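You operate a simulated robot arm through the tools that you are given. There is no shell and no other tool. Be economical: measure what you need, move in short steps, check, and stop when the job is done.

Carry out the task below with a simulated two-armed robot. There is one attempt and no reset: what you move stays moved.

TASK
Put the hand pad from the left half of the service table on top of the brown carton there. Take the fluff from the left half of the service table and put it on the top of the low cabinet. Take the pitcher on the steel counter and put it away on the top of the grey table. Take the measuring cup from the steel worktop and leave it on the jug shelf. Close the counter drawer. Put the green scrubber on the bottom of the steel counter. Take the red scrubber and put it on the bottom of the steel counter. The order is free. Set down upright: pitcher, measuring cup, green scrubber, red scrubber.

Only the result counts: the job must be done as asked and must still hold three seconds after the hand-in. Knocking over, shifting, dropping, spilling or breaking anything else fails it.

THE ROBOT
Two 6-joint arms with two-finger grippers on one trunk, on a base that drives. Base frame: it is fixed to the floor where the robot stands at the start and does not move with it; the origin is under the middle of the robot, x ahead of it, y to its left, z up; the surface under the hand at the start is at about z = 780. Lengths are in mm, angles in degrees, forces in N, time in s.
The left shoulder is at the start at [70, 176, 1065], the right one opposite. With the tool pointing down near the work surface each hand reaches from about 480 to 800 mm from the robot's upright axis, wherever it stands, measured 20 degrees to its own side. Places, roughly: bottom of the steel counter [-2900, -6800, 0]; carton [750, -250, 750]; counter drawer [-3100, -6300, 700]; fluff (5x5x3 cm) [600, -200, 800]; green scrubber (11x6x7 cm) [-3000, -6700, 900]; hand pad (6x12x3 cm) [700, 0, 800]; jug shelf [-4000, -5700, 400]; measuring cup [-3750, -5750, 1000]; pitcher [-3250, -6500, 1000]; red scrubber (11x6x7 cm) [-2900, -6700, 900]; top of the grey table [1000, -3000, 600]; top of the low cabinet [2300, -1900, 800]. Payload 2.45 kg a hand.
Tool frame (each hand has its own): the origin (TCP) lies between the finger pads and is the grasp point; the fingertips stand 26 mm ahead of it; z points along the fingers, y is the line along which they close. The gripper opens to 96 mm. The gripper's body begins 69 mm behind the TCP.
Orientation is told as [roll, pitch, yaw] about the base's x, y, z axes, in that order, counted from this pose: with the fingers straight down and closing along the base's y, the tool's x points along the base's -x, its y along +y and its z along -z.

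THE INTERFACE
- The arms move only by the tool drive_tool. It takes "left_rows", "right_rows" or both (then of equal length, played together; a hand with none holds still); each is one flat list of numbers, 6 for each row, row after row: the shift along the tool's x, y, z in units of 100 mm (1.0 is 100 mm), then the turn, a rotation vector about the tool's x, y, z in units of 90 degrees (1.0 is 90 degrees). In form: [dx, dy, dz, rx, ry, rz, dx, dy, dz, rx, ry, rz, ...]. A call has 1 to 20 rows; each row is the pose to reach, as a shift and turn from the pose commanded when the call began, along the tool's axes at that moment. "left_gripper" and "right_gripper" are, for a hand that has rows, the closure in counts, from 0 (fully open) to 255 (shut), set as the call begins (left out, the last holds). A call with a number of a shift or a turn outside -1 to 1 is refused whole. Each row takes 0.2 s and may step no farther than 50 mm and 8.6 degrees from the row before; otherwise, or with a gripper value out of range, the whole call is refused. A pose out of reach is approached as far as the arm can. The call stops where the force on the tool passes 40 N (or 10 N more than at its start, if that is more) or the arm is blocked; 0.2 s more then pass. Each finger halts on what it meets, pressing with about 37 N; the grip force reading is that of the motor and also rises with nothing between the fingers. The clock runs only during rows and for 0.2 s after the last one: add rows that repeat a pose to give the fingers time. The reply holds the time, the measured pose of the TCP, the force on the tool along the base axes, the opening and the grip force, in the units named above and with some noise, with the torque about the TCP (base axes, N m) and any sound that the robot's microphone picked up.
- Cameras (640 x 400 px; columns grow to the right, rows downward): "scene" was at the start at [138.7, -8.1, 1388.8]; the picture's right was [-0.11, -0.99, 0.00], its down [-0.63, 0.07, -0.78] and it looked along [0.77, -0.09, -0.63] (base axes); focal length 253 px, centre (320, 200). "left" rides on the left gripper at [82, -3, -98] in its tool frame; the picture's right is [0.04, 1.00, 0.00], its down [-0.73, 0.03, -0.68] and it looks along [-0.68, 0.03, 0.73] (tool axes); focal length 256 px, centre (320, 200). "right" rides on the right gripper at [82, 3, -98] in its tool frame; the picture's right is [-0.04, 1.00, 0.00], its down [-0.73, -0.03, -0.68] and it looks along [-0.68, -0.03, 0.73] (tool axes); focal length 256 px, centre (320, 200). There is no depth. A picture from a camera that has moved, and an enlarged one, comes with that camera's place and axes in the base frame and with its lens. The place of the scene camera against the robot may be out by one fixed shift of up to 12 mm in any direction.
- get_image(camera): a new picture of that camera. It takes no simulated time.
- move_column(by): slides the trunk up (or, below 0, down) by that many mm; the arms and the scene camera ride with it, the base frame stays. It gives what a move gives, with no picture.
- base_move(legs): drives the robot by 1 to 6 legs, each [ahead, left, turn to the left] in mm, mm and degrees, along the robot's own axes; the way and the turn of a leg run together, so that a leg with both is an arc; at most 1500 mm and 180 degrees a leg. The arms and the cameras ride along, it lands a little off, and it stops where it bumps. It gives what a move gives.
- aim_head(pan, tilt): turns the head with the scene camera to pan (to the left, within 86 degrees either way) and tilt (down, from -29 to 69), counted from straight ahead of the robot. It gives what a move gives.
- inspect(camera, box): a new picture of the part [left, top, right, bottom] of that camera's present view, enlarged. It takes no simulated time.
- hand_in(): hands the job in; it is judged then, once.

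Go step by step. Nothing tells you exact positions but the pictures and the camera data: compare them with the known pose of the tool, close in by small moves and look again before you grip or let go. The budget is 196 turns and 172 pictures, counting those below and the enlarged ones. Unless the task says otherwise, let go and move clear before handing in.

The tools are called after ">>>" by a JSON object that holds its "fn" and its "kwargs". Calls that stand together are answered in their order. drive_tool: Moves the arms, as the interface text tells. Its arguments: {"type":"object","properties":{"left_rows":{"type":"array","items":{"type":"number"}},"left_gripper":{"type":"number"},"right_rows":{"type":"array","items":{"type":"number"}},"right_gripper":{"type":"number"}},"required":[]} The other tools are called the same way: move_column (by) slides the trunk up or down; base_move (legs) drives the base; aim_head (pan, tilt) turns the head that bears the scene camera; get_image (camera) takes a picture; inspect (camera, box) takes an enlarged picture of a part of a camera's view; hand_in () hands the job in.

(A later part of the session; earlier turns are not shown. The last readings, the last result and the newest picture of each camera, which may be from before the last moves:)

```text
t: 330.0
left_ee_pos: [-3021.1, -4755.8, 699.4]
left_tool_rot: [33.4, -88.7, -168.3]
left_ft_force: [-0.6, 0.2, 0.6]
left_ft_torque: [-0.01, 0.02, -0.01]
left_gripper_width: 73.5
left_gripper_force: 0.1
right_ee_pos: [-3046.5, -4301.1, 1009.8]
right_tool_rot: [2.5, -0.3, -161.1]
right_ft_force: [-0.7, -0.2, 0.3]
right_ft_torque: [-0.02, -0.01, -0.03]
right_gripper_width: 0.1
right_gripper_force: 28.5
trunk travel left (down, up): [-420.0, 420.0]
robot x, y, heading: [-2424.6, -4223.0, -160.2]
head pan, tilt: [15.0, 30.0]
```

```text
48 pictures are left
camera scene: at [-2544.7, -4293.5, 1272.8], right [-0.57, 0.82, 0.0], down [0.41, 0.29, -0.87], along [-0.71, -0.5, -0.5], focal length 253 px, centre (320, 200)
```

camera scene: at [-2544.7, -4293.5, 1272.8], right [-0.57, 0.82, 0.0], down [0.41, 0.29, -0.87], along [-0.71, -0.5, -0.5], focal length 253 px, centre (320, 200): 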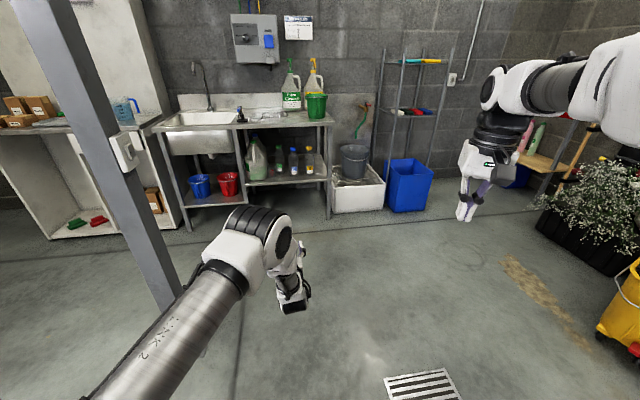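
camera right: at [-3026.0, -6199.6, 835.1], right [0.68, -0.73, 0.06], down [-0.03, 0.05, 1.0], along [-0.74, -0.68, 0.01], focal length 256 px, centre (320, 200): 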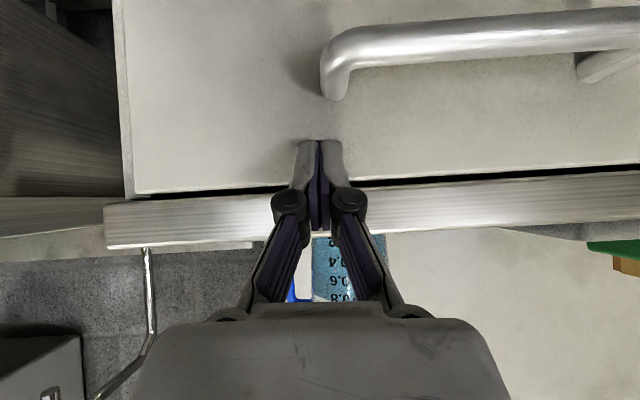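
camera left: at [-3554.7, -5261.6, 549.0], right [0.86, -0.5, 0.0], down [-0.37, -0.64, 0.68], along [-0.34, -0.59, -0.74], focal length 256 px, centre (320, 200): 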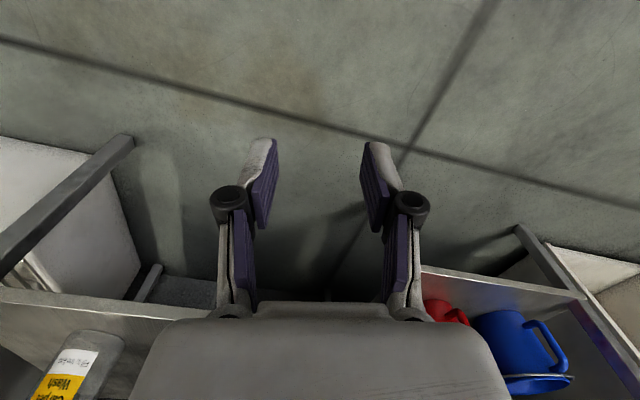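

The horizontal tool pose works. I'll drive towards the shelf and then look from the hand camera.

>>> {"fn": "base_move", "kwargs": {"legs": [[900, 425, 0]]}}

>>> {"fn": "get_image", "kwargs": {"camera": "left"}}

>>> {"fn": "inspect", "kwargs": {"camera": "scene", "box": [180, 100, 420, 280]}}

```text
t: 335.1
left_ee_pos: [-3684.0, -5464.0, 700.8]
left_tool_rot: [34.2, -88.7, -168.4]
left_ft_force: [0.6, 0.4, 0.5]
left_ft_torque: [-0.02, -0.01, 0.0]
left_gripper_width: 73.6
left_gripper_force: 0.1
right_ee_pos: [-3713.7, -5009.5, 1009.2]
right_tool_rot: [2.5, -0.3, -160.7]
right_ft_force: [-0.1, 0.6, 0.4]
right_ft_torque: [0.03, 0.01, 0.01]
right_gripper_width: 0.0
right_gripper_force: 28.5
trunk travel left (down, up): [-420.0, 420.0]
robot x, y, heading: [-3095.2, -4930.9, -159.4]
head pan, tilt: [15.0, 30.0]
```

```text
47 pictures are left
camera left: at [-3616.4, -5392.3, 621.6], right [0.72, -0.7, -0.03], down [0.48, 0.46, 0.75], along [-0.51, -0.55, 0.66], focal length 256 px, centre (320, 200)
```

left: 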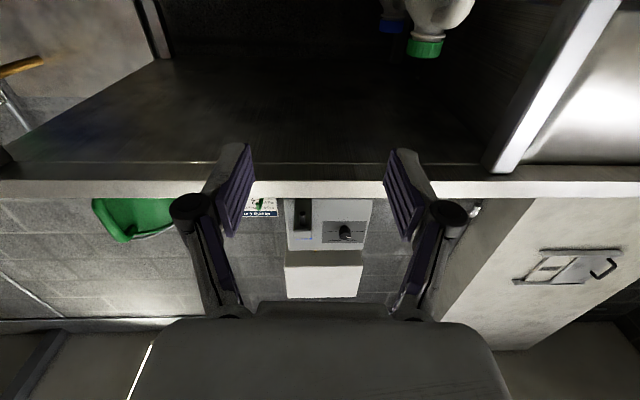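

```text
2.22 times, centred on (300, 190) of scene
camera zoom: at [-3212.3, -4998.7, 1272.8], right [-0.58, 0.81, 0.0], down [0.41, 0.29, -0.87], along [-0.71, -0.5, -0.5], focal length 562 px, centre (364, 222)
```

zoom: 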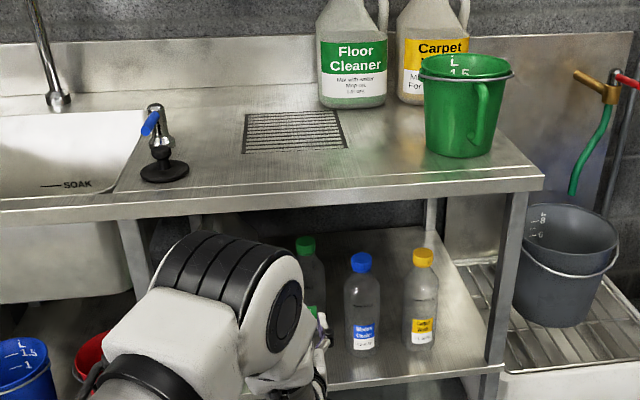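

The camera is under the tool looking up. I'll roll the tool 180° so it looks down on the bottles.

>>> {"fn": "drive_tool", "kwargs": {"left_rows": [0, 0, 0, 0, 0, 0.09, 0, 0, 0, 0, 0, 0.18, 0, 0, 0, 0, 0, 0.27, 0, 0, 0, 0, 0, 0.36, 0, 0, 0, 0, 0, 0.45, 0, 0, 0, 0, 0, 0.54, 0, 0, 0, 0, 0, 0.63, 0, 0, 0, 0, 0, 0.72, 0, 0, 0, 0, 0, 0.81, 0, 0, 0, 0, 0, 0.9, 0, 0, 0, 0, 0, 0.99]}}

>>> {"fn": "drive_tool", "kwargs": {"left_rows": [0, 0, 0, 0, 0, 0.09, 0, 0, 0, 0, 0, 0.18, 0, 0, 0, 0, 0, 0.27, 0, 0, 0, 0, 0, 0.36, 0, 0, 0, 0, 0, 0.45, 0, 0, 0, 0, 0, 0.54, 0, 0, 0, 0, 0, 0.63, 0, 0, 0, 0, 0, 0.72, 0, 0, 0, 0, 0, 0.81, 0, 0, 0, 0, 0, 0.9, 0, 0, 0, 0, 0, 0.99]}}

>>> {"fn": "get_image", "kwargs": {"camera": "left"}}

```text
t: 337.5
left_ee_pos: [-3684.6, -5464.4, 700.8]
left_tool_rot: [88.9, 0.1, 135.7]
left_ft_force: [0.6, 0.4, 0.0]
left_ft_torque: [0.0, 0.01, 0.0]
left_gripper_width: 73.3
left_gripper_force: 0.1
right_ee_pos: [-3713.5, -5009.3, 1008.8]
right_tool_rot: [2.5, -0.3, -160.6]
right_ft_force: [0.3, 0.8, 0.9]
right_ft_torque: [0.01, 0.03, -0.03]
right_gripper_width: 0.1
right_gripper_force: 28.2
trunk travel left (down, up): [-420.0, 420.0]
robot x, y, heading: [-3091.2, -4931.5, -159.4]
head pan, tilt: [15.0, 30.0]
```

```text
t: 339.9
left_ee_pos: [-3684.3, -5463.6, 701.1]
left_tool_rot: [40.4, 88.7, 86.2]
left_ft_force: [0.3, -0.4, 0.3]
left_ft_torque: [-0.04, -0.05, 0.04]
left_gripper_width: 73.4
left_gripper_force: 0.1
right_ee_pos: [-3714.0, -5009.5, 1008.0]
right_tool_rot: [2.5, -0.3, -160.7]
right_ft_force: [0.3, -0.3, -0.1]
right_ft_torque: [0.03, -0.01, 0.03]
right_gripper_width: 0.0
right_gripper_force: 28.3
trunk travel left (down, up): [-420.0, 420.0]
robot x, y, heading: [-3092.8, -4931.0, -159.8]
head pan, tilt: [15.0, 30.0]
```

```text
45 pictures are left
camera left: at [-3612.8, -5398.6, 785.6], right [-0.72, 0.7, 0.06], down [0.45, 0.52, -0.72], along [-0.53, -0.49, -0.69], focal length 256 px, centre (320, 200)
```

left: 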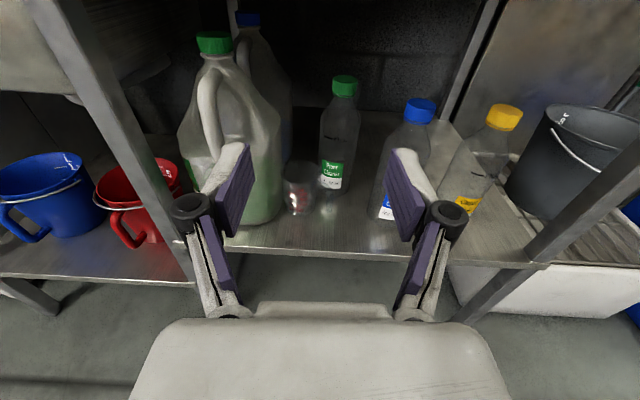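

Now I have a clear view: the green bottle stands about 80 mm behind its neighbours and the cup is upright beside it. I'll lower to cap height, line up, then drive in.

>>> {"fn": "drive_tool", "kwargs": {"left_rows": [-0.2, 0.1, 0, 0, 0, 0, -0.42, 0.2, 0, 0, 0, 0, -0.63, 0.31, 0, 0, 0, 0, -0.83, 0.41, 0, 0, 0, 0]}}

>>> {"fn": "base_move", "kwargs": {"legs": [[210, 96, 0]]}}

>>> {"fn": "get_image", "kwargs": {"camera": "left"}}

```text
t: 340.9
left_ee_pos: [-3715.9, -5430.2, 619.0]
left_tool_rot: [45.4, 88.5, 91.1]
left_ft_force: [-0.1, 0.3, -0.2]
left_ft_torque: [0.0, 0.02, -0.03]
left_gripper_width: 73.4
left_gripper_force: 0.0
right_ee_pos: [-3713.7, -5010.5, 1007.3]
right_tool_rot: [2.5, -0.2, -160.6]
right_ft_force: [0.2, -0.7, -0.5]
right_ft_torque: [0.01, 0.03, -0.03]
right_gripper_width: 0.2
right_gripper_force: 28.8
trunk travel left (down, up): [-420.0, 420.0]
robot x, y, heading: [-3094.0, -4927.2, -159.6]
head pan, tilt: [15.0, 30.0]
```

```text
t: 342.6
left_ee_pos: [-3874.3, -5595.7, 618.4]
left_tool_rot: [43.7, 88.5, 89.8]
left_ft_force: [-0.4, -0.4, -0.4]
left_ft_torque: [-0.05, 0.04, 0.0]
left_gripper_width: 73.5
left_gripper_force: 0.0
right_ee_pos: [-3876.4, -5176.0, 1009.1]
right_tool_rot: [2.5, -0.2, -160.2]
right_ft_force: [1.2, 0.0, -0.2]
right_ft_torque: [0.06, -0.02, 0.02]
right_gripper_width: 0.1
right_gripper_force: 28.3
trunk travel left (down, up): [-420.0, 420.0]
robot x, y, heading: [-3257.8, -5089.7, -159.2]
head pan, tilt: [15.0, 30.0]
```

```text
44 pictures are left
camera left: at [-3804.2, -5530.3, 702.7], right [-0.72, 0.69, 0.06], down [0.45, 0.53, -0.72], along [-0.53, -0.49, -0.69], focal length 256 px, centre (320, 200)
```

left: 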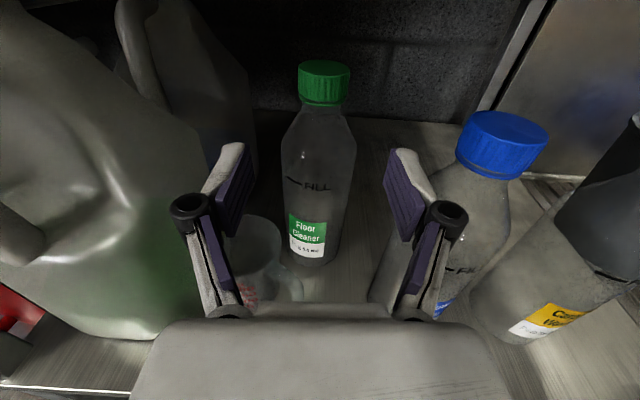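

The cap is straight ahead, about 150 mm away. I'll drive in and grip it.

>>> {"fn": "base_move", "kwargs": {"legs": [[135, 60, 0]]}}

>>> {"fn": "get_image", "kwargs": {"camera": "left"}}

```text
t: 343.9
left_ee_pos: [-3980.9, -5698.4, 617.8]
left_tool_rot: [43.2, 88.4, 89.3]
left_ft_force: [-0.8, -0.5, -0.6]
left_ft_torque: [0.01, 0.03, 0.0]
left_gripper_width: 73.4
left_gripper_force: 0.1
right_ee_pos: [-3982.7, -5278.6, 1007.4]
right_tool_rot: [2.5, -0.2, -160.2]
right_ft_force: [-0.3, 0.0, 0.0]
right_ft_torque: [0.0, -0.03, -0.01]
right_gripper_width: 0.0
right_gripper_force: 28.4
trunk travel left (down, up): [-420.0, 420.0]
robot x, y, heading: [-3363.7, -5194.4, -159.1]
head pan, tilt: [15.0, 30.0]
```

```text
43 pictures are left
camera left: at [-3910.6, -5632.8, 702.5], right [-0.72, 0.69, 0.06], down [0.45, 0.53, -0.72], along [-0.53, -0.49, -0.69], focal length 256 px, centre (320, 200)
```

left: 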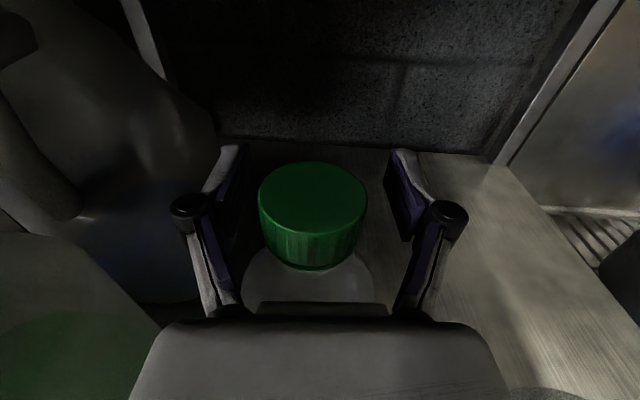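

>>> {"fn": "drive_tool", "kwargs": {"left_rows": [0, 0, 0, 0, 0, 0, 0, 0, 0, 0, 0, 0, 0, 0, 0, 0, 0, 0, 0, 0, 0, 0, 0, 0], "left_gripper": 200}}

>>> {"fn": "drive_tool", "kwargs": {"left_rows": [0.08, 0, 0, 0, 0, 0, 0.14, 0, 0, 0, 0, 0]}}

>>> {"fn": "get_image", "kwargs": {"camera": "left"}}

```text
t: 344.9
left_ee_pos: [-3980.9, -5698.1, 618.7]
left_tool_rot: [44.8, 88.5, 90.9]
left_ft_force: [0.2, 0.0, -1.0]
left_ft_torque: [-0.03, -0.02, -0.02]
left_gripper_width: 29.4
left_gripper_force: 36.6
right_ee_pos: [-3981.3, -5277.1, 1008.8]
right_tool_rot: [2.4, -0.3, -160.3]
right_ft_force: [0.2, -0.1, 0.0]
right_ft_torque: [0.04, -0.02, -0.02]
right_gripper_width: 0.0
right_gripper_force: 28.1
trunk travel left (down, up): [-420.0, 420.0]
robot x, y, heading: [-3363.3, -5194.8, -159.3]
head pan, tilt: [15.0, 30.0]
```

```text
t: 345.5
left_ee_pos: [-3980.2, -5697.8, 632.1]
left_tool_rot: [44.7, 88.5, 90.7]
left_ft_force: [-0.3, 0.4, -0.4]
left_ft_torque: [-0.02, 0.04, 0.04]
left_gripper_width: 29.9
left_gripper_force: 36.7
right_ee_pos: [-3981.5, -5278.4, 1008.5]
right_tool_rot: [2.5, -0.2, -160.2]
right_ft_force: [0.5, 0.0, -0.2]
right_ft_torque: [-0.06, 0.01, 0.0]
right_gripper_width: 0.0
right_gripper_force: 28.2
trunk travel left (down, up): [-420.0, 420.0]
robot x, y, heading: [-3362.7, -5192.4, -159.1]
head pan, tilt: [15.0, 30.0]
```

```text
42 pictures are left
camera left: at [-3909.5, -5633.0, 716.9], right [-0.72, 0.69, 0.06], down [0.45, 0.53, -0.72], along [-0.53, -0.49, -0.69], focal length 256 px, centre (320, 200)
```

left: 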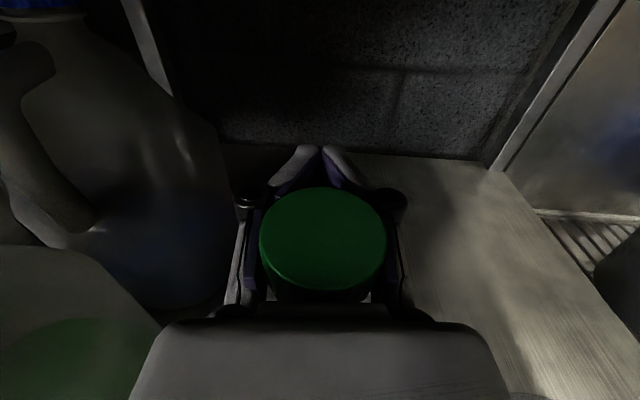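

The cap is held and the bottle lifted slightly. I'll pull it back 67 mm into line and set it down.

>>> {"fn": "base_move", "kwargs": {"legs": [[-61, -27, 0]]}}

>>> {"fn": "get_image", "kwargs": {"camera": "left"}}

>>> {"fn": "inspect", "kwargs": {"camera": "scene", "box": [220, 120, 440, 290]}}

```text
t: 346.5
left_ee_pos: [-3932.1, -5651.3, 633.6]
left_tool_rot: [47.6, 88.6, 93.5]
left_ft_force: [0.8, 0.1, -0.1]
left_ft_torque: [-0.01, -0.02, -0.03]
left_gripper_width: 29.8
left_gripper_force: 37.2
right_ee_pos: [-3933.2, -5228.0, 1009.1]
right_tool_rot: [2.5, -0.4, -160.4]
right_ft_force: [0.6, 0.1, 0.0]
right_ft_torque: [-0.03, 0.03, -0.01]
right_gripper_width: 0.1
right_gripper_force: 28.4
trunk travel left (down, up): [-420.0, 420.0]
robot x, y, heading: [-3315.6, -5148.4, -159.6]
head pan, tilt: [15.0, 30.0]
```

```text
41 pictures are left
camera left: at [-3861.5, -5585.1, 718.0], right [-0.72, 0.69, 0.06], down [0.45, 0.53, -0.72], along [-0.53, -0.49, -0.69], focal length 256 px, centre (320, 200)
```

left: 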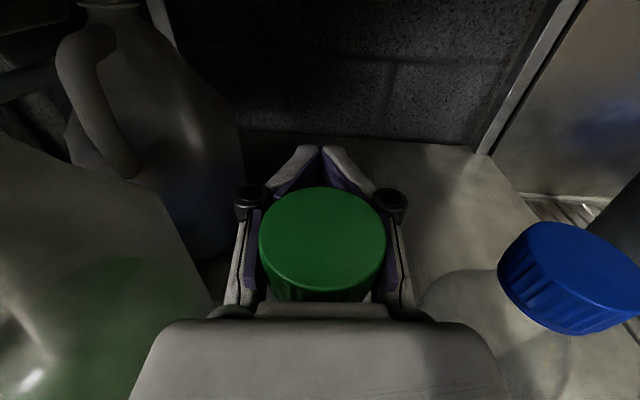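

```text
2.35 times, centred on (330, 205) of scene
camera zoom: at [-3431.1, -5214.7, 1273.0], right [-0.58, 0.81, 0.0], down [0.41, 0.29, -0.87], along [-0.7, -0.51, -0.5], focal length 596 px, centre (296, 188)
```

zoom: 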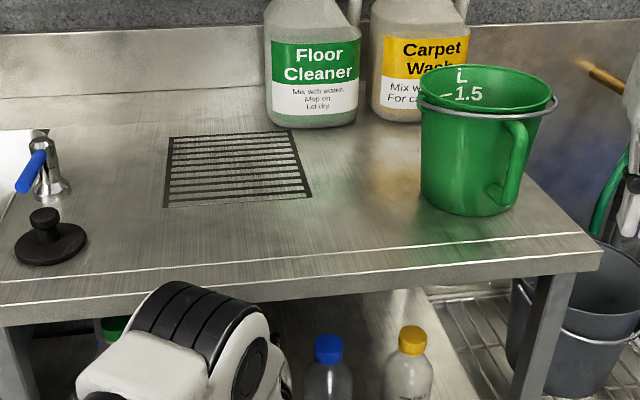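

The green cap is now level with the blue one. I'll set it down and release.

>>> {"fn": "drive_tool", "kwargs": {"left_rows": [-0.08, 0, 0, 0, 0, 0, -0.12, 0, 0, 0, 0, 0, -0.15, 0, 0, 0, 0, 0]}}

>>> {"fn": "drive_tool", "kwargs": {"left_rows": [0, 0, 0, 0, 0, 0, 0, 0, 0, 0, 0, 0, 0, 0, 0, 0, 0, 0], "left_gripper": 40}}

>>> {"fn": "get_image", "kwargs": {"camera": "left"}}

```text
t: 347.3
left_ee_pos: [-3932.4, -5652.3, 618.7]
left_tool_rot: [47.2, 88.5, 93.1]
left_ft_force: [0.2, -0.3, 0.8]
left_ft_torque: [0.03, -0.09, -0.04]
left_gripper_width: 30.4
left_gripper_force: 37.2
right_ee_pos: [-3933.0, -5228.8, 1009.0]
right_tool_rot: [2.6, -0.4, -160.3]
right_ft_force: [0.4, 0.3, -0.3]
right_ft_torque: [0.0, 0.01, 0.02]
right_gripper_width: 0.2
right_gripper_force: 28.8
trunk travel left (down, up): [-420.0, 420.0]
robot x, y, heading: [-3316.6, -5148.9, -159.3]
head pan, tilt: [15.0, 30.0]
```

```text
t: 348.1
left_ee_pos: [-3932.6, -5651.1, 617.8]
left_tool_rot: [45.1, 88.6, 91.0]
left_ft_force: [-0.5, 0.9, -0.4]
left_ft_torque: [0.02, 0.01, -0.01]
left_gripper_width: 81.0
left_gripper_force: 0.2
right_ee_pos: [-3933.6, -5231.1, 1009.1]
right_tool_rot: [2.4, -0.3, -160.4]
right_ft_force: [1.1, 0.2, -0.8]
right_ft_torque: [-0.01, -0.05, 0.02]
right_gripper_width: 0.1
right_gripper_force: 28.5
trunk travel left (down, up): [-420.0, 420.0]
robot x, y, heading: [-3315.7, -5147.3, -159.2]
head pan, tilt: [15.0, 30.0]
```

```text
39 pictures are left
camera left: at [-3862.5, -5585.6, 702.0], right [-0.72, 0.69, 0.06], down [0.45, 0.53, -0.72], along [-0.53, -0.49, -0.69], focal length 256 px, centre (320, 200)
```

left: 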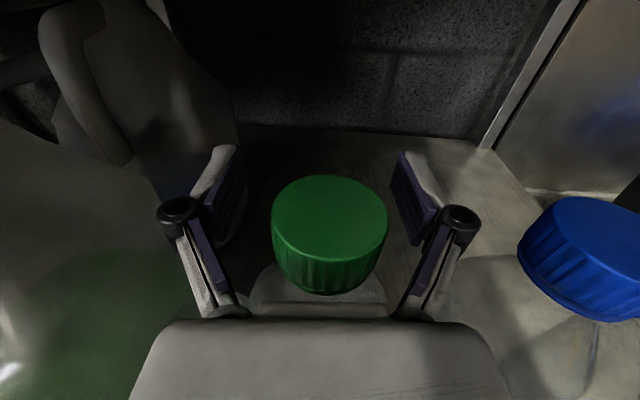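

>>> {"fn": "base_move", "kwargs": {"legs": [[-273, -123, 0]]}}

>>> {"fn": "get_image", "kwargs": {"camera": "left"}}

```text
t: 350.2
left_ee_pos: [-3721.4, -5441.7, 619.3]
left_tool_rot: [46.7, 88.4, 92.4]
left_ft_force: [0.0, 0.0, 0.7]
left_ft_torque: [0.02, -0.01, 0.01]
left_gripper_width: 80.8
left_gripper_force: 0.2
right_ee_pos: [-3719.9, -5020.5, 1008.8]
right_tool_rot: [2.5, -0.3, -160.4]
right_ft_force: [0.4, 0.1, 0.3]
right_ft_torque: [-0.02, 0.05, -0.01]
right_gripper_width: 0.0
right_gripper_force: 28.1
trunk travel left (down, up): [-420.0, 420.0]
robot x, y, heading: [-3102.6, -4940.2, -159.5]
head pan, tilt: [15.0, 30.0]
```

```text
38 pictures are left
camera left: at [-3650.6, -5377.2, 702.7], right [-0.72, 0.69, 0.06], down [0.45, 0.53, -0.72], along [-0.53, -0.49, -0.69], focal length 256 px, centre (320, 200)
```

left: 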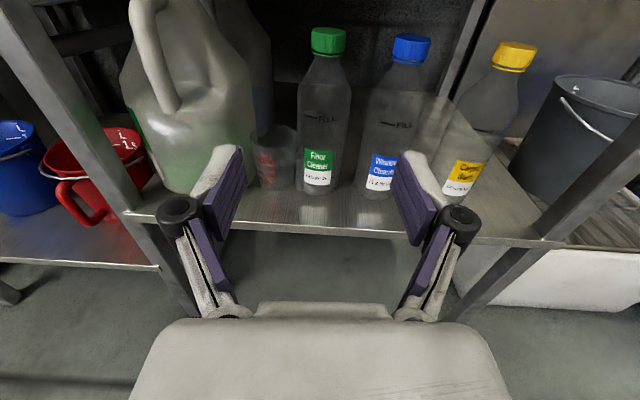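

All three bottles are in line again with the cup upright beside them. Now for the pitcher: back out around the pole while rolling the left tool back.

>>> {"fn": "base_move", "kwargs": {"legs": [[0, 0, 24.5], [-1000, 0, 0], [0, 1010, 0]]}}

>>> {"fn": "drive_tool", "kwargs": {"left_rows": [0, 0, 0, 0, 0, -0.09, 0, 0, 0, 0, 0, -0.18, 0, 0, 0, 0, 0, -0.27, 0, 0, 0, 0, 0, -0.36, 0, 0, 0, 0, 0, -0.45, 0, 0, 0, 0, 0, -0.54, 0, 0, 0, 0, 0, -0.63, 0, 0, 0, 0, 0, -0.72, 0, 0, 0, 0, 0, -0.81, 0, 0, 0, 0, 0, -0.9, 0, 0, 0, 0, 0, -0.99], "right_rows": [0, 0, 0, 0, 0, -0.09, 0, 0, 0, 0, 0, -0.18, 0, 0, 0, 0, 0, -0.27, 0, 0, 0, 0, 0, -0.36, 0, 0, 0, 0, 0, -0.45, 0, 0, 0, 0, 0, -0.54, 0, 0, 0, 0, 0, -0.63, 0, 0, 0, 0, 0, -0.72, 0, 0, 0, 0, 0, -0.81, 0, 0, 0, 0, 0, -0.9, 0, 0, 0, 0, 0, -0.99], "right_gripper": 80}}

>>> {"fn": "drive_tool", "kwargs": {"left_rows": [0, 0, 0, 0, 0, -0.09, 0, 0, 0, 0, 0, -0.18, 0, 0, 0, 0, 0, -0.27, 0, 0, 0, 0, 0, -0.36, 0, 0, 0, 0, 0, -0.45, 0, 0, 0, 0, 0, -0.54, 0, 0, 0, 0, 0, -0.63, 0, 0, 0, 0, 0, -0.72, 0, 0, 0, 0, 0, -0.81, 0, 0, 0, 0, 0, -0.9, 0, 0, 0, 0, 0, -0.99], "left_gripper": 110}}

>>> {"fn": "drive_tool", "kwargs": {"left_rows": [0, 0, 0, 0, 0.09, 0, 0, 0, 0, 0, 0.18, 0, 0, 0, 0, 0, 0.27, 0, 0, 0, 0, 0, 0.36, 0, 0, 0, 0, 0, 0.45, 0, 0, 0, 0, 0, 0.54, 0, 0, 0, 0, 0, 0.63, 0, 0, 0, 0, 0, 0.72, 0, 0, 0, 0, 0, 0.81, 0, 0, 0, 0, 0, 0.9, 0, 0, 0, 0, 0, 0.98, 0]}}

```text
t: 361.6
left_ee_pos: [-2031.8, -5658.3, 618.3]
left_tool_rot: [45.7, 88.5, 115.0]
left_ft_force: [0.1, -0.6, 0.4]
left_ft_torque: [-0.01, 0.02, -0.01]
left_gripper_width: 80.7
left_gripper_force: 0.2
right_ee_pos: [-2199.1, -5271.6, 1009.1]
right_tool_rot: [2.5, -0.3, -137.0]
right_ft_force: [-0.4, -0.4, 0.3]
right_ft_torque: [0.02, 0.02, 0.01]
right_gripper_width: 0.2
right_gripper_force: 28.7
trunk travel left (down, up): [-420.0, 420.0]
robot x, y, heading: [-1667.0, -4949.6, -135.8]
head pan, tilt: [15.0, 30.0]
```

```text
t: 364.0
left_ee_pos: [-2030.8, -5658.2, 618.5]
left_tool_rot: [88.9, -0.3, 159.4]
left_ft_force: [0.3, 0.0, -0.4]
left_ft_torque: [0.02, 0.01, -0.01]
left_gripper_width: 81.1
left_gripper_force: 0.1
right_ee_pos: [-2198.9, -5271.3, 1007.5]
right_tool_rot: [-0.3, -2.6, -47.6]
right_ft_force: [0.3, 0.1, -0.1]
right_ft_torque: [-0.02, -0.01, 0.02]
right_gripper_width: 65.9
right_gripper_force: 0.1
trunk travel left (down, up): [-420.0, 420.0]
robot x, y, heading: [-1665.8, -4947.5, -135.8]
head pan, tilt: [15.0, 30.0]
```

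```text
t: 366.4
left_ee_pos: [-2031.5, -5658.4, 617.1]
left_tool_rot: [29.1, -88.8, -139.9]
left_ft_force: [0.8, 0.0, 0.3]
left_ft_torque: [0.05, 0.0, 0.0]
left_gripper_width: 54.7
left_gripper_force: 0.1
right_ee_pos: [-2200.1, -5271.1, 1008.0]
right_tool_rot: [-0.2, -2.5, -48.0]
right_ft_force: [-0.1, 0.3, -0.4]
right_ft_torque: [0.0, 0.01, -0.01]
right_gripper_width: 65.9
right_gripper_force: 0.1
trunk travel left (down, up): [-420.0, 420.0]
robot x, y, heading: [-1665.0, -4949.2, -135.7]
head pan, tilt: [15.0, 30.0]
```

```text
t: 368.8
left_ee_pos: [-2027.2, -5653.6, 618.0]
left_tool_rot: [0.5, -0.6, -110.8]
left_ft_force: [-0.5, -0.4, 0.0]
left_ft_torque: [0.03, 0.04, 0.01]
left_gripper_width: 54.7
left_gripper_force: 0.0
left hand out of reach, approached as far as the arm can: row 11
right_ee_pos: [-2199.5, -5272.9, 1008.7]
right_tool_rot: [-0.3, -2.6, -48.0]
right_ft_force: [-1.0, -1.2, -0.3]
right_ft_torque: [0.02, 0.01, 0.02]
right_gripper_width: 65.8
right_gripper_force: 0.2
trunk travel left (down, up): [-420.0, 420.0]
robot x, y, heading: [-1666.1, -4944.2, -136.2]
head pan, tilt: [15.0, 30.0]
```

The left arm is stretched again, so I'll do the bend manoeuvre in free space.

>>> {"fn": "drive_tool", "kwargs": {"left_rows": [0.16, 0.05, 0, -0.026, 0.081, 0, 0.32, 0.1, 0, -0.052, 0.162, 0, 0.48, 0.15, 0, -0.078, 0.243, 0, 0.64, 0.2, 0, -0.104, 0.324, 0, 0.8, 0.26, 0, -0.13, 0.405, 0, 0.95, 0.31, 0, -0.156, 0.475, 0, 0.95, 0.31, 0, -0.18, 0.55, 0]}}

>>> {"fn": "drive_tool", "kwargs": {"left_rows": [0.16, 0.05, 0.18, 0.026, -0.081, 0, 0.32, 0.1, 0.36, 0.052, -0.162, 0, 0.48, 0.15, 0.54, 0.078, -0.243, 0, 0.62, 0.2, 0.74, 0.104, -0.324, 0, 0.62, 0.2, 0.74, 0.13, -0.405, 0, 0.62, 0.2, 0.74, 0.156, -0.475, 0, 0.62, 0.2, 0.74, 0.18, -0.55, 0]}}

```text
t: 370.4
left_ee_pos: [-1916.0, -5529.4, 640.9]
left_tool_rot: [18.5, 42.1, -103.1]
left_ft_force: [0.1, 0.4, 0.3]
left_ft_torque: [-0.04, -0.01, 0.0]
left_gripper_width: 54.7
left_gripper_force: 0.1
left hand out of reach, approached as far as the arm can: row 1, 2, 3, 4, 5, 6, 7
right_ee_pos: [-2199.7, -5271.0, 1008.5]
right_tool_rot: [-0.4, -2.4, -47.8]
right_ft_force: [0.7, -0.1, 0.5]
right_ft_torque: [-0.03, 0.02, -0.01]
right_gripper_width: 65.7
right_gripper_force: 0.1
trunk travel left (down, up): [-420.0, 420.0]
robot x, y, heading: [-1665.0, -4948.6, -135.8]
head pan, tilt: [15.0, 30.0]
```

```text
t: 372.0
left_ee_pos: [-1852.4, -5454.5, 635.0]
left_tool_rot: [-1.4, -6.9, -110.6]
left_ft_force: [-0.3, 1.0, -0.7]
left_ft_torque: [0.0, 0.0, 0.0]
left_gripper_width: 54.5
left_gripper_force: 0.0
right_ee_pos: [-2200.2, -5271.0, 1008.2]
right_tool_rot: [-0.2, -2.6, -47.8]
right_ft_force: [0.8, -0.3, -0.6]
right_ft_torque: [-0.01, -0.04, 0.01]
right_gripper_width: 66.1
right_gripper_force: 0.1
trunk travel left (down, up): [-420.0, 420.0]
robot x, y, heading: [-1664.6, -4947.8, -136.0]
head pan, tilt: [15.0, 30.0]
```

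The arm is free. I'll raise the trunk and bring both hands to a ready pose, left at +60 mm and right at -78 mm laterally, both pointing down.

>>> {"fn": "move_column", "kwargs": {"by": 400}}

>>> {"fn": "drive_tool", "kwargs": {"left_rows": [-0.02, -0.2, -0.1, -0.003, 0.015, 0.056, -0.04, -0.4, -0.2, -0.006, 0.031, 0.113, -0.06, -0.6, -0.3, -0.01, 0.046, 0.169, -0.08, -0.8, -0.4, -0.013, 0.062, 0.226, -0.1, -1.0, -0.5, -0.016, 0.077, 0.282], "right_rows": [-0.12, 0.04, 0.2, 0, 0.006, 0, -0.24, 0.09, 0.4, 0, 0.012, 0, -0.37, 0.13, 0.6, 0, 0.018, 0, -0.49, 0.18, 0.8, 0, 0.024, 0, -0.61, 0.22, 1.0, 0, 0.029, 0]}}

>>> {"fn": "drive_tool", "kwargs": {"left_rows": [-0.13, -0.22, -0.12, 0, 0, 0, -0.26, -0.44, -0.25, 0, 0, 0, -0.38, -0.66, -0.37, 0, 0, 0, -0.51, -0.88, -0.5, 0, 0, 0], "right_rows": [0, 0, 0.25, 0, 0, 0, 0, 0, 0.5, 0, 0, 0, 0, 0, 0.75, 0, 0, 0, 0, 0, 1.0, 0, 0, 0]}}

>>> {"fn": "aim_head", "kwargs": {"pan": 0, "tilt": 35}}

>>> {"fn": "get_image", "kwargs": {"camera": "scene"}}

```text
t: 375.9
left_ee_pos: [-1854.4, -5454.7, 1035.1]
left_tool_rot: [-1.3, -6.9, -110.5]
left_ft_force: [0.3, 0.3, -0.4]
left_ft_torque: [-0.01, 0.07, 0.0]
left_gripper_width: 54.8
left_gripper_force: 0.0
right_ee_pos: [-2199.7, -5271.3, 1408.4]
right_tool_rot: [-0.1, -2.5, -47.9]
right_ft_force: [1.0, -0.2, 0.1]
right_ft_torque: [-0.01, -0.04, -0.03]
right_gripper_width: 65.8
right_gripper_force: 0.1
trunk travel left (down, up): [-820.0, 20.0]
robot x, y, heading: [-1663.6, -4950.6, -136.1]
head pan, tilt: [15.0, 30.0]
```

```text
t: 377.1
left_ee_pos: [-1948.3, -5422.3, 1088.4]
left_tool_rot: [1.8, 0.4, -136.1]
left_ft_force: [-0.1, 0.6, 0.6]
left_ft_torque: [-0.01, -0.02, -0.04]
left_gripper_width: 54.8
left_gripper_force: 0.1
right_ee_pos: [-2153.0, -5297.2, 1321.5]
right_tool_rot: [-0.4, -2.7, -49.6]
right_ft_force: [0.1, 0.0, -0.2]
right_ft_torque: [0.0, -0.01, 0.01]
right_gripper_width: 65.8
right_gripper_force: 0.0
trunk travel left (down, up): [-820.0, 20.0]
robot x, y, heading: [-1665.6, -4947.9, -135.9]
head pan, tilt: [15.0, 30.0]
```

```text
t: 378.1
left_ee_pos: [-2040.3, -5434.3, 1141.9]
left_tool_rot: [0.2, 0.2, -134.2]
left_ft_force: [-0.6, 1.0, -0.1]
left_ft_torque: [0.02, -0.03, 0.02]
left_gripper_width: 54.7
left_gripper_force: 0.1
left hand out of reach, approached as far as the arm can: row 2, 3, 4
right_ee_pos: [-2162.2, -5299.5, 1219.6]
right_tool_rot: [-0.1, -3.2, -50.8]
right_ft_force: [-0.5, -0.2, -0.2]
right_ft_torque: [0.01, 0.01, -0.02]
right_gripper_width: 65.6
right_gripper_force: 0.0
trunk travel left (down, up): [-820.0, 20.0]
robot x, y, heading: [-1665.8, -4946.8, -135.9]
head pan, tilt: [15.0, 30.0]
```

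```text
t: 378.8
left_ee_pos: [-2038.0, -5431.6, 1137.9]
left_tool_rot: [0.1, 0.8, -134.1]
left_ft_force: [-0.1, 0.9, 0.2]
left_ft_torque: [0.0, -0.02, 0.02]
left_gripper_width: 54.9
left_gripper_force: 0.0
right_ee_pos: [-2158.6, -5297.3, 1217.2]
right_tool_rot: [0.2, -3.1, -50.6]
right_ft_force: [-0.3, 0.2, -0.1]
right_ft_torque: [0.01, 0.02, 0.01]
right_gripper_width: 65.9
right_gripper_force: 0.1
trunk travel left (down, up): [-820.0, 20.0]
robot x, y, heading: [-1666.1, -4950.3, -136.1]
head pan, tilt: [0.0, 35.0]
```

```text
37 pictures are left
camera scene: at [-1761.0, -5044.8, 1665.0], right [-0.7, 0.72, 0.0], down [0.41, 0.4, -0.82], along [-0.59, -0.57, -0.57], focal length 253 px, centre (320, 200)
```

scene: 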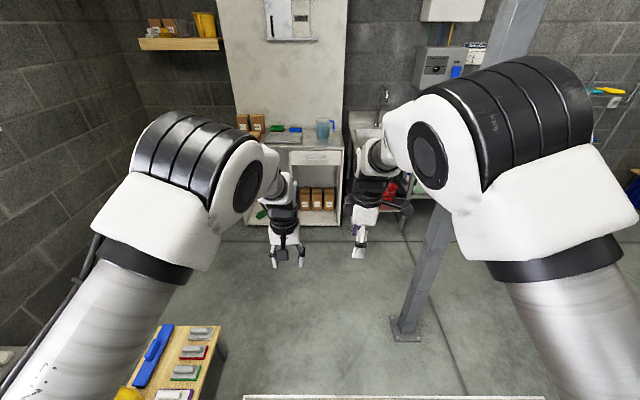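

Both hands are near the centre. I'll drive up to the counter in front of the pitcher.

>>> {"fn": "base_move", "kwargs": {"legs": [[1200, 0, 1], [250, -30, 0]]}}

>>> {"fn": "get_image", "kwargs": {"camera": "right"}}

>>> {"fn": "get_image", "kwargs": {"camera": "scene"}}

```text
t: 386.4
left_ee_pos: [-3082.6, -6456.1, 1139.5]
left_tool_rot: [0.2, 0.5, -132.8]
left_ft_force: [-1.1, 0.2, 0.2]
left_ft_torque: [-0.04, 0.0, 0.0]
left_gripper_width: 54.6
left_gripper_force: 0.1
right_ee_pos: [-3205.8, -6322.1, 1218.7]
right_tool_rot: [0.0, -3.1, -49.4]
right_ft_force: [0.9, -0.4, 0.0]
right_ft_torque: [0.0, 0.03, -0.01]
right_gripper_width: 65.9
right_gripper_force: 0.1
trunk travel left (down, up): [-820.0, 20.0]
robot x, y, heading: [-2721.8, -5963.3, -134.7]
head pan, tilt: [0.0, 35.0]
```

```text
36 pictures are left
camera right: at [-3260.2, -6255.3, 1312.2], right [0.78, 0.62, 0.0], down [0.43, -0.55, 0.72], along [0.45, -0.56, -0.7], focal length 256 px, centre (320, 200)
```

right: 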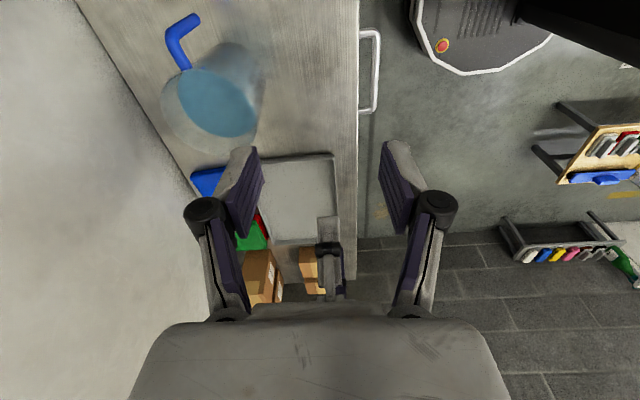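

```text
35 pictures are left
camera scene: at [-2813.7, -6060.3, 1665.3], right [-0.71, 0.7, 0.0], down [0.4, 0.41, -0.82], along [-0.58, -0.58, -0.57], focal length 253 px, centre (320, 200)
```

scene: 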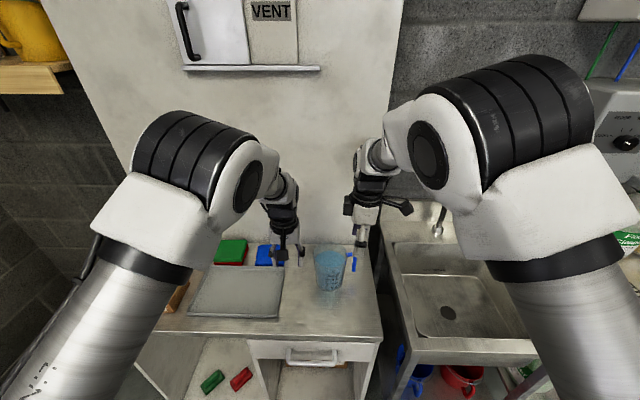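

From the right-hand camera the pitcher is centred near u=2235, v=-6862, with the handle bar about 75 mm to its right. I'll approach with the base and view again.

>>> {"fn": "base_move", "kwargs": {"legs": [[80, -40, 0]]}}

>>> {"fn": "drive_tool", "kwargs": {"right_rows": [0, -0.15, 0.3, 0, 0.01, 0, 0, -0.3, 0.6, 0, 0.02, 0, 0, -0.45, 0.9, 0, 0.034, 0]}}

>>> {"fn": "get_image", "kwargs": {"camera": "right"}}

```text
t: 387.5
left_ee_pos: [-3162.4, -6483.9, 1139.1]
left_tool_rot: [-0.2, 0.4, -132.8]
left_ft_force: [0.6, -0.7, 0.1]
left_ft_torque: [-0.02, 0.01, 0.0]
left_gripper_width: 54.7
left_gripper_force: 0.1
right_ee_pos: [-3287.5, -6348.0, 1220.4]
right_tool_rot: [0.1, -3.5, -49.7]
right_ft_force: [-0.2, 0.0, 0.3]
right_ft_torque: [0.02, 0.04, 0.0]
right_gripper_width: 65.8
right_gripper_force: 0.1
trunk travel left (down, up): [-820.0, 20.0]
robot x, y, heading: [-2803.5, -5992.5, -134.6]
head pan, tilt: [0.0, 35.0]
```

```text
t: 388.3
left_ee_pos: [-3169.2, -6487.1, 1136.7]
left_tool_rot: [0.0, 0.8, -132.7]
left_ft_force: [0.0, -0.5, 0.2]
left_ft_torque: [0.04, -0.04, -0.03]
left_gripper_width: 54.7
left_gripper_force: 0.1
right_ee_pos: [-3323.6, -6384.5, 1125.2]
right_tool_rot: [0.3, -0.4, -49.8]
right_ft_force: [0.6, 1.1, -0.4]
right_ft_torque: [0.06, -0.04, 0.0]
right_gripper_width: 65.9
right_gripper_force: 0.1
trunk travel left (down, up): [-820.0, 20.0]
robot x, y, heading: [-2803.0, -5995.8, -134.7]
head pan, tilt: [0.0, 35.0]
```

```text
34 pictures are left
camera right: at [-3375.5, -6320.9, 1223.6], right [0.79, 0.62, 0.01], down [0.45, -0.58, 0.68], along [0.43, -0.54, -0.73], focal length 256 px, centre (320, 200)
```

right: 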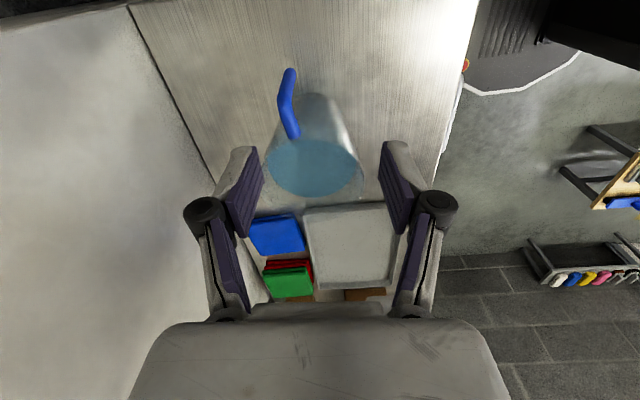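

>>> {"fn": "inspect", "kwargs": {"camera": "right", "box": [240, 50, 400, 210]}}

```text
2.50 times, centred on (320, 130) of right
camera zoom: at [-3375.5, -6320.9, 1223.6], right [0.79, 0.62, 0.01], down [0.45, -0.58, 0.68], along [0.43, -0.54, -0.73], focal length 640 px, centre (320, 375)
```

zoom: 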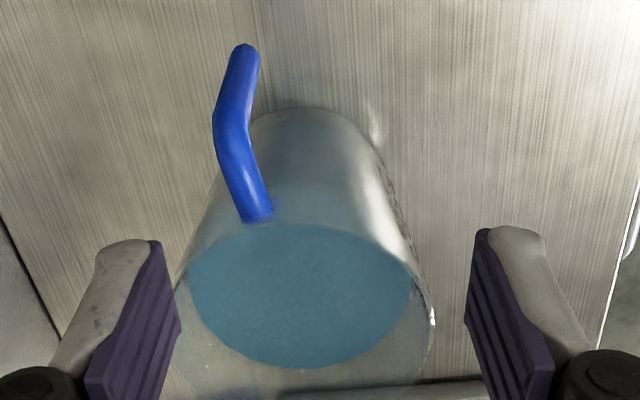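

The handle bar is about 24 mm further forward. I'll centre on it and descend.

>>> {"fn": "drive_tool", "kwargs": {"right_rows": [0, -0.12, 0, 0, 0, 0, 0, -0.24, 0.2, 0, 0, 0, 0, -0.24, 0.5, 0, 0, 0, 0, -0.24, 0.8, 0, 0, 0]}}

>>> {"fn": "get_image", "kwargs": {"camera": "right"}}

```text
t: 389.3
left_ee_pos: [-3165.4, -6485.9, 1138.4]
left_tool_rot: [-0.1, 0.7, -132.7]
left_ft_force: [-0.5, -0.3, 0.0]
left_ft_torque: [0.03, 0.02, -0.01]
left_gripper_width: 54.8
left_gripper_force: 0.1
right_ee_pos: [-3339.0, -6401.2, 1048.2]
right_tool_rot: [0.1, -0.3, -49.7]
right_ft_force: [-0.4, -1.2, -0.2]
right_ft_torque: [-0.02, -0.01, 0.01]
right_gripper_width: 65.7
right_gripper_force: 0.1
trunk travel left (down, up): [-820.0, 20.0]
robot x, y, heading: [-2802.4, -5992.9, -134.8]
head pan, tilt: [0.0, 35.0]
```

```text
32 pictures are left
camera right: at [-3391.1, -6337.4, 1145.0], right [0.79, 0.62, 0.0], down [0.45, -0.58, 0.68], along [0.42, -0.54, -0.73], focal length 256 px, centre (320, 200)
```

right: 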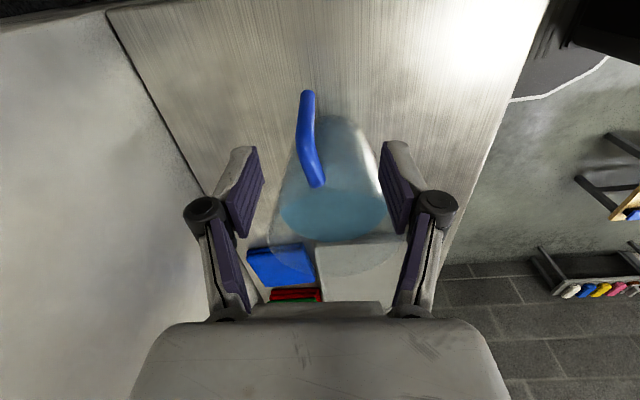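

>>> {"fn": "drive_tool", "kwargs": {"right_rows": [0, -0.08, 0.2, 0, 0, 0, 0, -0.08, 0.45, 0, 0, 0, 0, -0.08, 0.72, 0, 0, 0]}}

>>> {"fn": "get_image", "kwargs": {"camera": "right"}}

```text
t: 390.1
left_ee_pos: [-3165.5, -6484.8, 1138.5]
left_tool_rot: [-0.1, 0.7, -132.7]
left_ft_force: [0.7, -0.9, 0.3]
left_ft_torque: [0.01, 0.0, -0.03]
left_gripper_width: 54.5
left_gripper_force: 0.1
right_ee_pos: [-3347.5, -6406.0, 975.8]
right_tool_rot: [0.1, -0.4, -49.7]
right_ft_force: [0.1, -0.2, -0.4]
right_ft_torque: [-0.01, -0.04, 0.03]
right_gripper_width: 65.7
right_gripper_force: 0.1
trunk travel left (down, up): [-820.0, 20.0]
robot x, y, heading: [-2803.4, -5991.1, -134.7]
head pan, tilt: [0.0, 35.0]
```

```text
31 pictures are left
camera right: at [-3398.5, -6342.6, 1073.5], right [0.79, 0.62, 0.0], down [0.45, -0.58, 0.68], along [0.42, -0.54, -0.73], focal length 256 px, centre (320, 200)
```

right: 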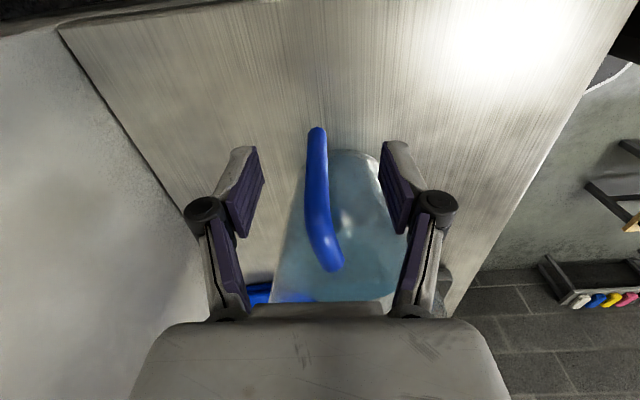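

The bar is centred between the fingers. I'll lower 12 mm and grip.

>>> {"fn": "drive_tool", "kwargs": {"right_rows": [0, 0, 0.06, 0, 0, 0, 0, 0, 0.12, 0, 0, 0]}}

>>> {"fn": "drive_tool", "kwargs": {"right_rows": [0, 0, 0, 0, 0, 0, 0, 0, 0, 0, 0, 0, 0, 0, 0, 0, 0, 0, 0, 0, 0, 0, 0, 0], "right_gripper": 255}}

>>> {"fn": "get_image", "kwargs": {"camera": "right"}}

```text
t: 390.7
left_ee_pos: [-3167.0, -6485.5, 1137.8]
left_tool_rot: [-0.1, 0.7, -132.7]
left_ft_force: [-0.8, -0.6, 0.2]
left_ft_torque: [-0.02, -0.02, -0.03]
left_gripper_width: 55.0
left_gripper_force: 0.0
right_ee_pos: [-3346.4, -6406.3, 964.0]
right_tool_rot: [0.2, -0.5, -49.7]
right_ft_force: [-0.1, -0.6, -0.7]
right_ft_torque: [0.03, 0.01, -0.02]
right_gripper_width: 65.8
right_gripper_force: 0.1
trunk travel left (down, up): [-820.0, 20.0]
robot x, y, heading: [-2804.6, -5996.9, -134.6]
head pan, tilt: [0.0, 35.0]
```

```text
t: 391.7
left_ee_pos: [-3165.7, -6486.2, 1138.4]
left_tool_rot: [-0.1, 0.7, -132.7]
left_ft_force: [-0.4, -0.4, -0.5]
left_ft_torque: [0.02, -0.04, 0.01]
left_gripper_width: 54.7
left_gripper_force: 0.1
right_ee_pos: [-3347.0, -6405.2, 964.0]
right_tool_rot: [0.3, -0.3, -49.6]
right_ft_force: [-1.3, 1.9, -1.4]
right_ft_torque: [0.04, 0.06, -0.01]
right_gripper_width: 0.1
right_gripper_force: 28.2
trunk travel left (down, up): [-820.0, 20.0]
robot x, y, heading: [-2805.4, -5991.0, -134.6]
head pan, tilt: [0.0, 35.0]
```

```text
30 pictures are left
camera right: at [-3397.0, -6341.8, 1061.9], right [0.79, 0.62, 0.0], down [0.45, -0.58, 0.68], along [0.42, -0.54, -0.73], focal length 256 px, centre (320, 200)
```

right: 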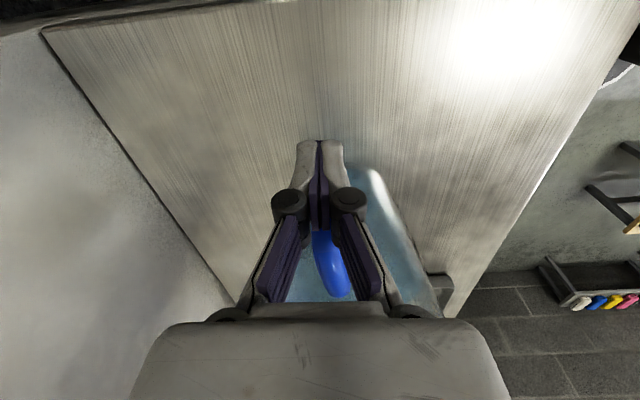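

The gripper closed just outboard of the bar. I'll open, shift 12 mm towards the pitcher and grip again.

>>> {"fn": "drive_tool", "kwargs": {"right_rows": [0, 0, 0, 0, 0, 0, 0, 0, 0, 0, 0, 0, -0.07, -0.04, 0, 0, 0, 0, -0.13, -0.04, 0, 0, 0, 0], "right_gripper": 80}}

>>> {"fn": "drive_tool", "kwargs": {"right_rows": [0, 0, 0, 0, 0, 0, 0, 0, 0, 0, 0, 0, 0, 0, 0, 0, 0, 0, 0, 0, 0, 0, 0, 0], "right_gripper": 255}}

>>> {"fn": "get_image", "kwargs": {"camera": "right"}}

```text
t: 392.7
left_ee_pos: [-3165.8, -6486.4, 1139.2]
left_tool_rot: [0.0, 0.8, -132.6]
left_ft_force: [-0.7, -0.5, 0.0]
left_ft_torque: [-0.01, -0.01, 0.03]
left_gripper_width: 54.6
left_gripper_force: 0.0
right_ee_pos: [-3342.2, -6418.3, 965.6]
right_tool_rot: [0.2, -0.5, -49.7]
right_ft_force: [-0.3, -0.4, 0.4]
right_ft_torque: [0.02, -0.01, 0.05]
right_gripper_width: 65.8
right_gripper_force: 0.1
trunk travel left (down, up): [-820.0, 20.0]
robot x, y, heading: [-2803.3, -5988.0, -134.6]
head pan, tilt: [0.0, 35.0]
```

```text
t: 393.7
left_ee_pos: [-3165.9, -6486.0, 1138.8]
left_tool_rot: [0.0, 0.6, -132.7]
left_ft_force: [-0.4, 0.6, 0.7]
left_ft_torque: [0.0, 0.01, 0.01]
left_gripper_width: 54.9
left_gripper_force: 0.0
right_ee_pos: [-3341.5, -6417.8, 964.9]
right_tool_rot: [0.1, -0.4, -49.8]
right_ft_force: [-2.2, -0.4, 3.6]
right_ft_torque: [-0.28, 0.14, 0.03]
right_gripper_width: 12.6
right_gripper_force: 37.3
trunk travel left (down, up): [-820.0, 20.0]
robot x, y, heading: [-2804.1, -5989.3, -134.8]
head pan, tilt: [0.0, 35.0]
```

```text
29 pictures are left
camera right: at [-3392.0, -6353.1, 1062.6], right [0.79, 0.62, 0.0], down [0.45, -0.58, 0.68], along [0.42, -0.54, -0.73], focal length 256 px, centre (320, 200)
```

right: 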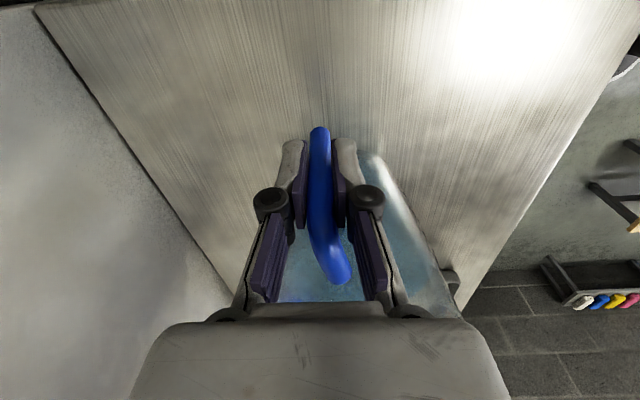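

Gripped on the bar (12.6 mm). I'll test-lift by 12 mm and look.

>>> {"fn": "drive_tool", "kwargs": {"right_rows": [0, 0, -0.04, 0, 0, 0, 0, 0, -0.08, 0, 0, 0, 0, 0, -0.12, 0, 0, 0, 0, 0, -0.12, 0, 0, 0]}}

>>> {"fn": "get_image", "kwargs": {"camera": "right"}}

>>> {"fn": "inspect", "kwargs": {"camera": "scene", "box": [260, 200, 420, 330]}}

```text
t: 394.7
left_ee_pos: [-3168.3, -6486.6, 1138.2]
left_tool_rot: [0.0, 0.8, -132.7]
left_ft_force: [0.0, 0.7, -0.1]
left_ft_torque: [0.02, -0.04, 0.02]
left_gripper_width: 54.7
left_gripper_force: 0.1
right_ee_pos: [-3342.3, -6419.1, 975.6]
right_tool_rot: [0.3, -0.4, -49.7]
right_ft_force: [0.2, 0.2, -9.1]
right_ft_torque: [0.53, 0.68, -0.06]
right_gripper_width: 12.5
right_gripper_force: 37.2
trunk travel left (down, up): [-820.0, 20.0]
robot x, y, heading: [-2808.0, -5995.9, -134.4]
head pan, tilt: [0.0, 35.0]
```

```text
28 pictures are left
camera right: at [-3392.7, -6353.9, 1072.6], right [0.79, 0.62, 0.01], down [0.45, -0.58, 0.68], along [0.42, -0.54, -0.73], focal length 256 px, centre (320, 200)
```

right: 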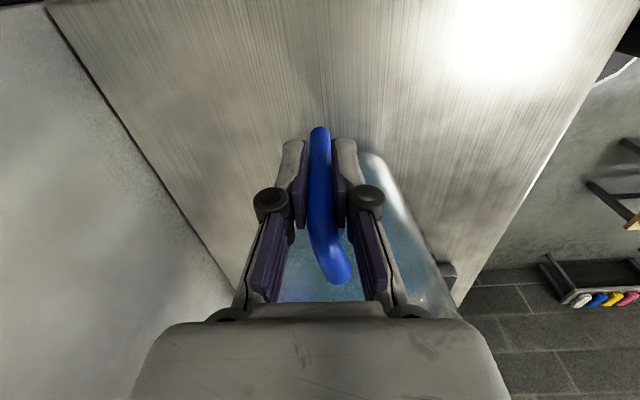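

```text
3.08 times, centred on (340, 265) of scene
camera zoom: at [-2899.7, -6091.8, 1664.8], right [-0.71, 0.7, 0.0], down [0.4, 0.41, -0.82], along [-0.57, -0.58, -0.58], focal length 779 px, centre (258, 0)
```

zoom: 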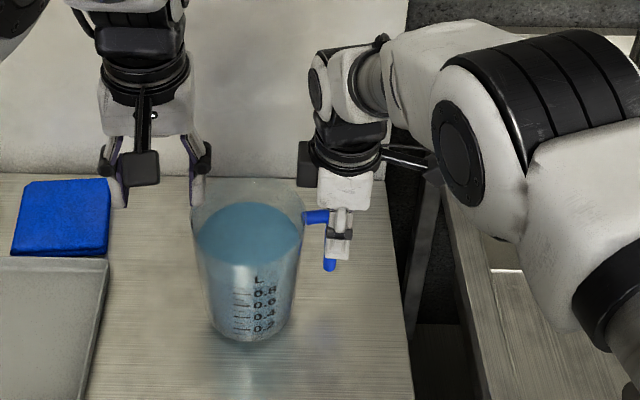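

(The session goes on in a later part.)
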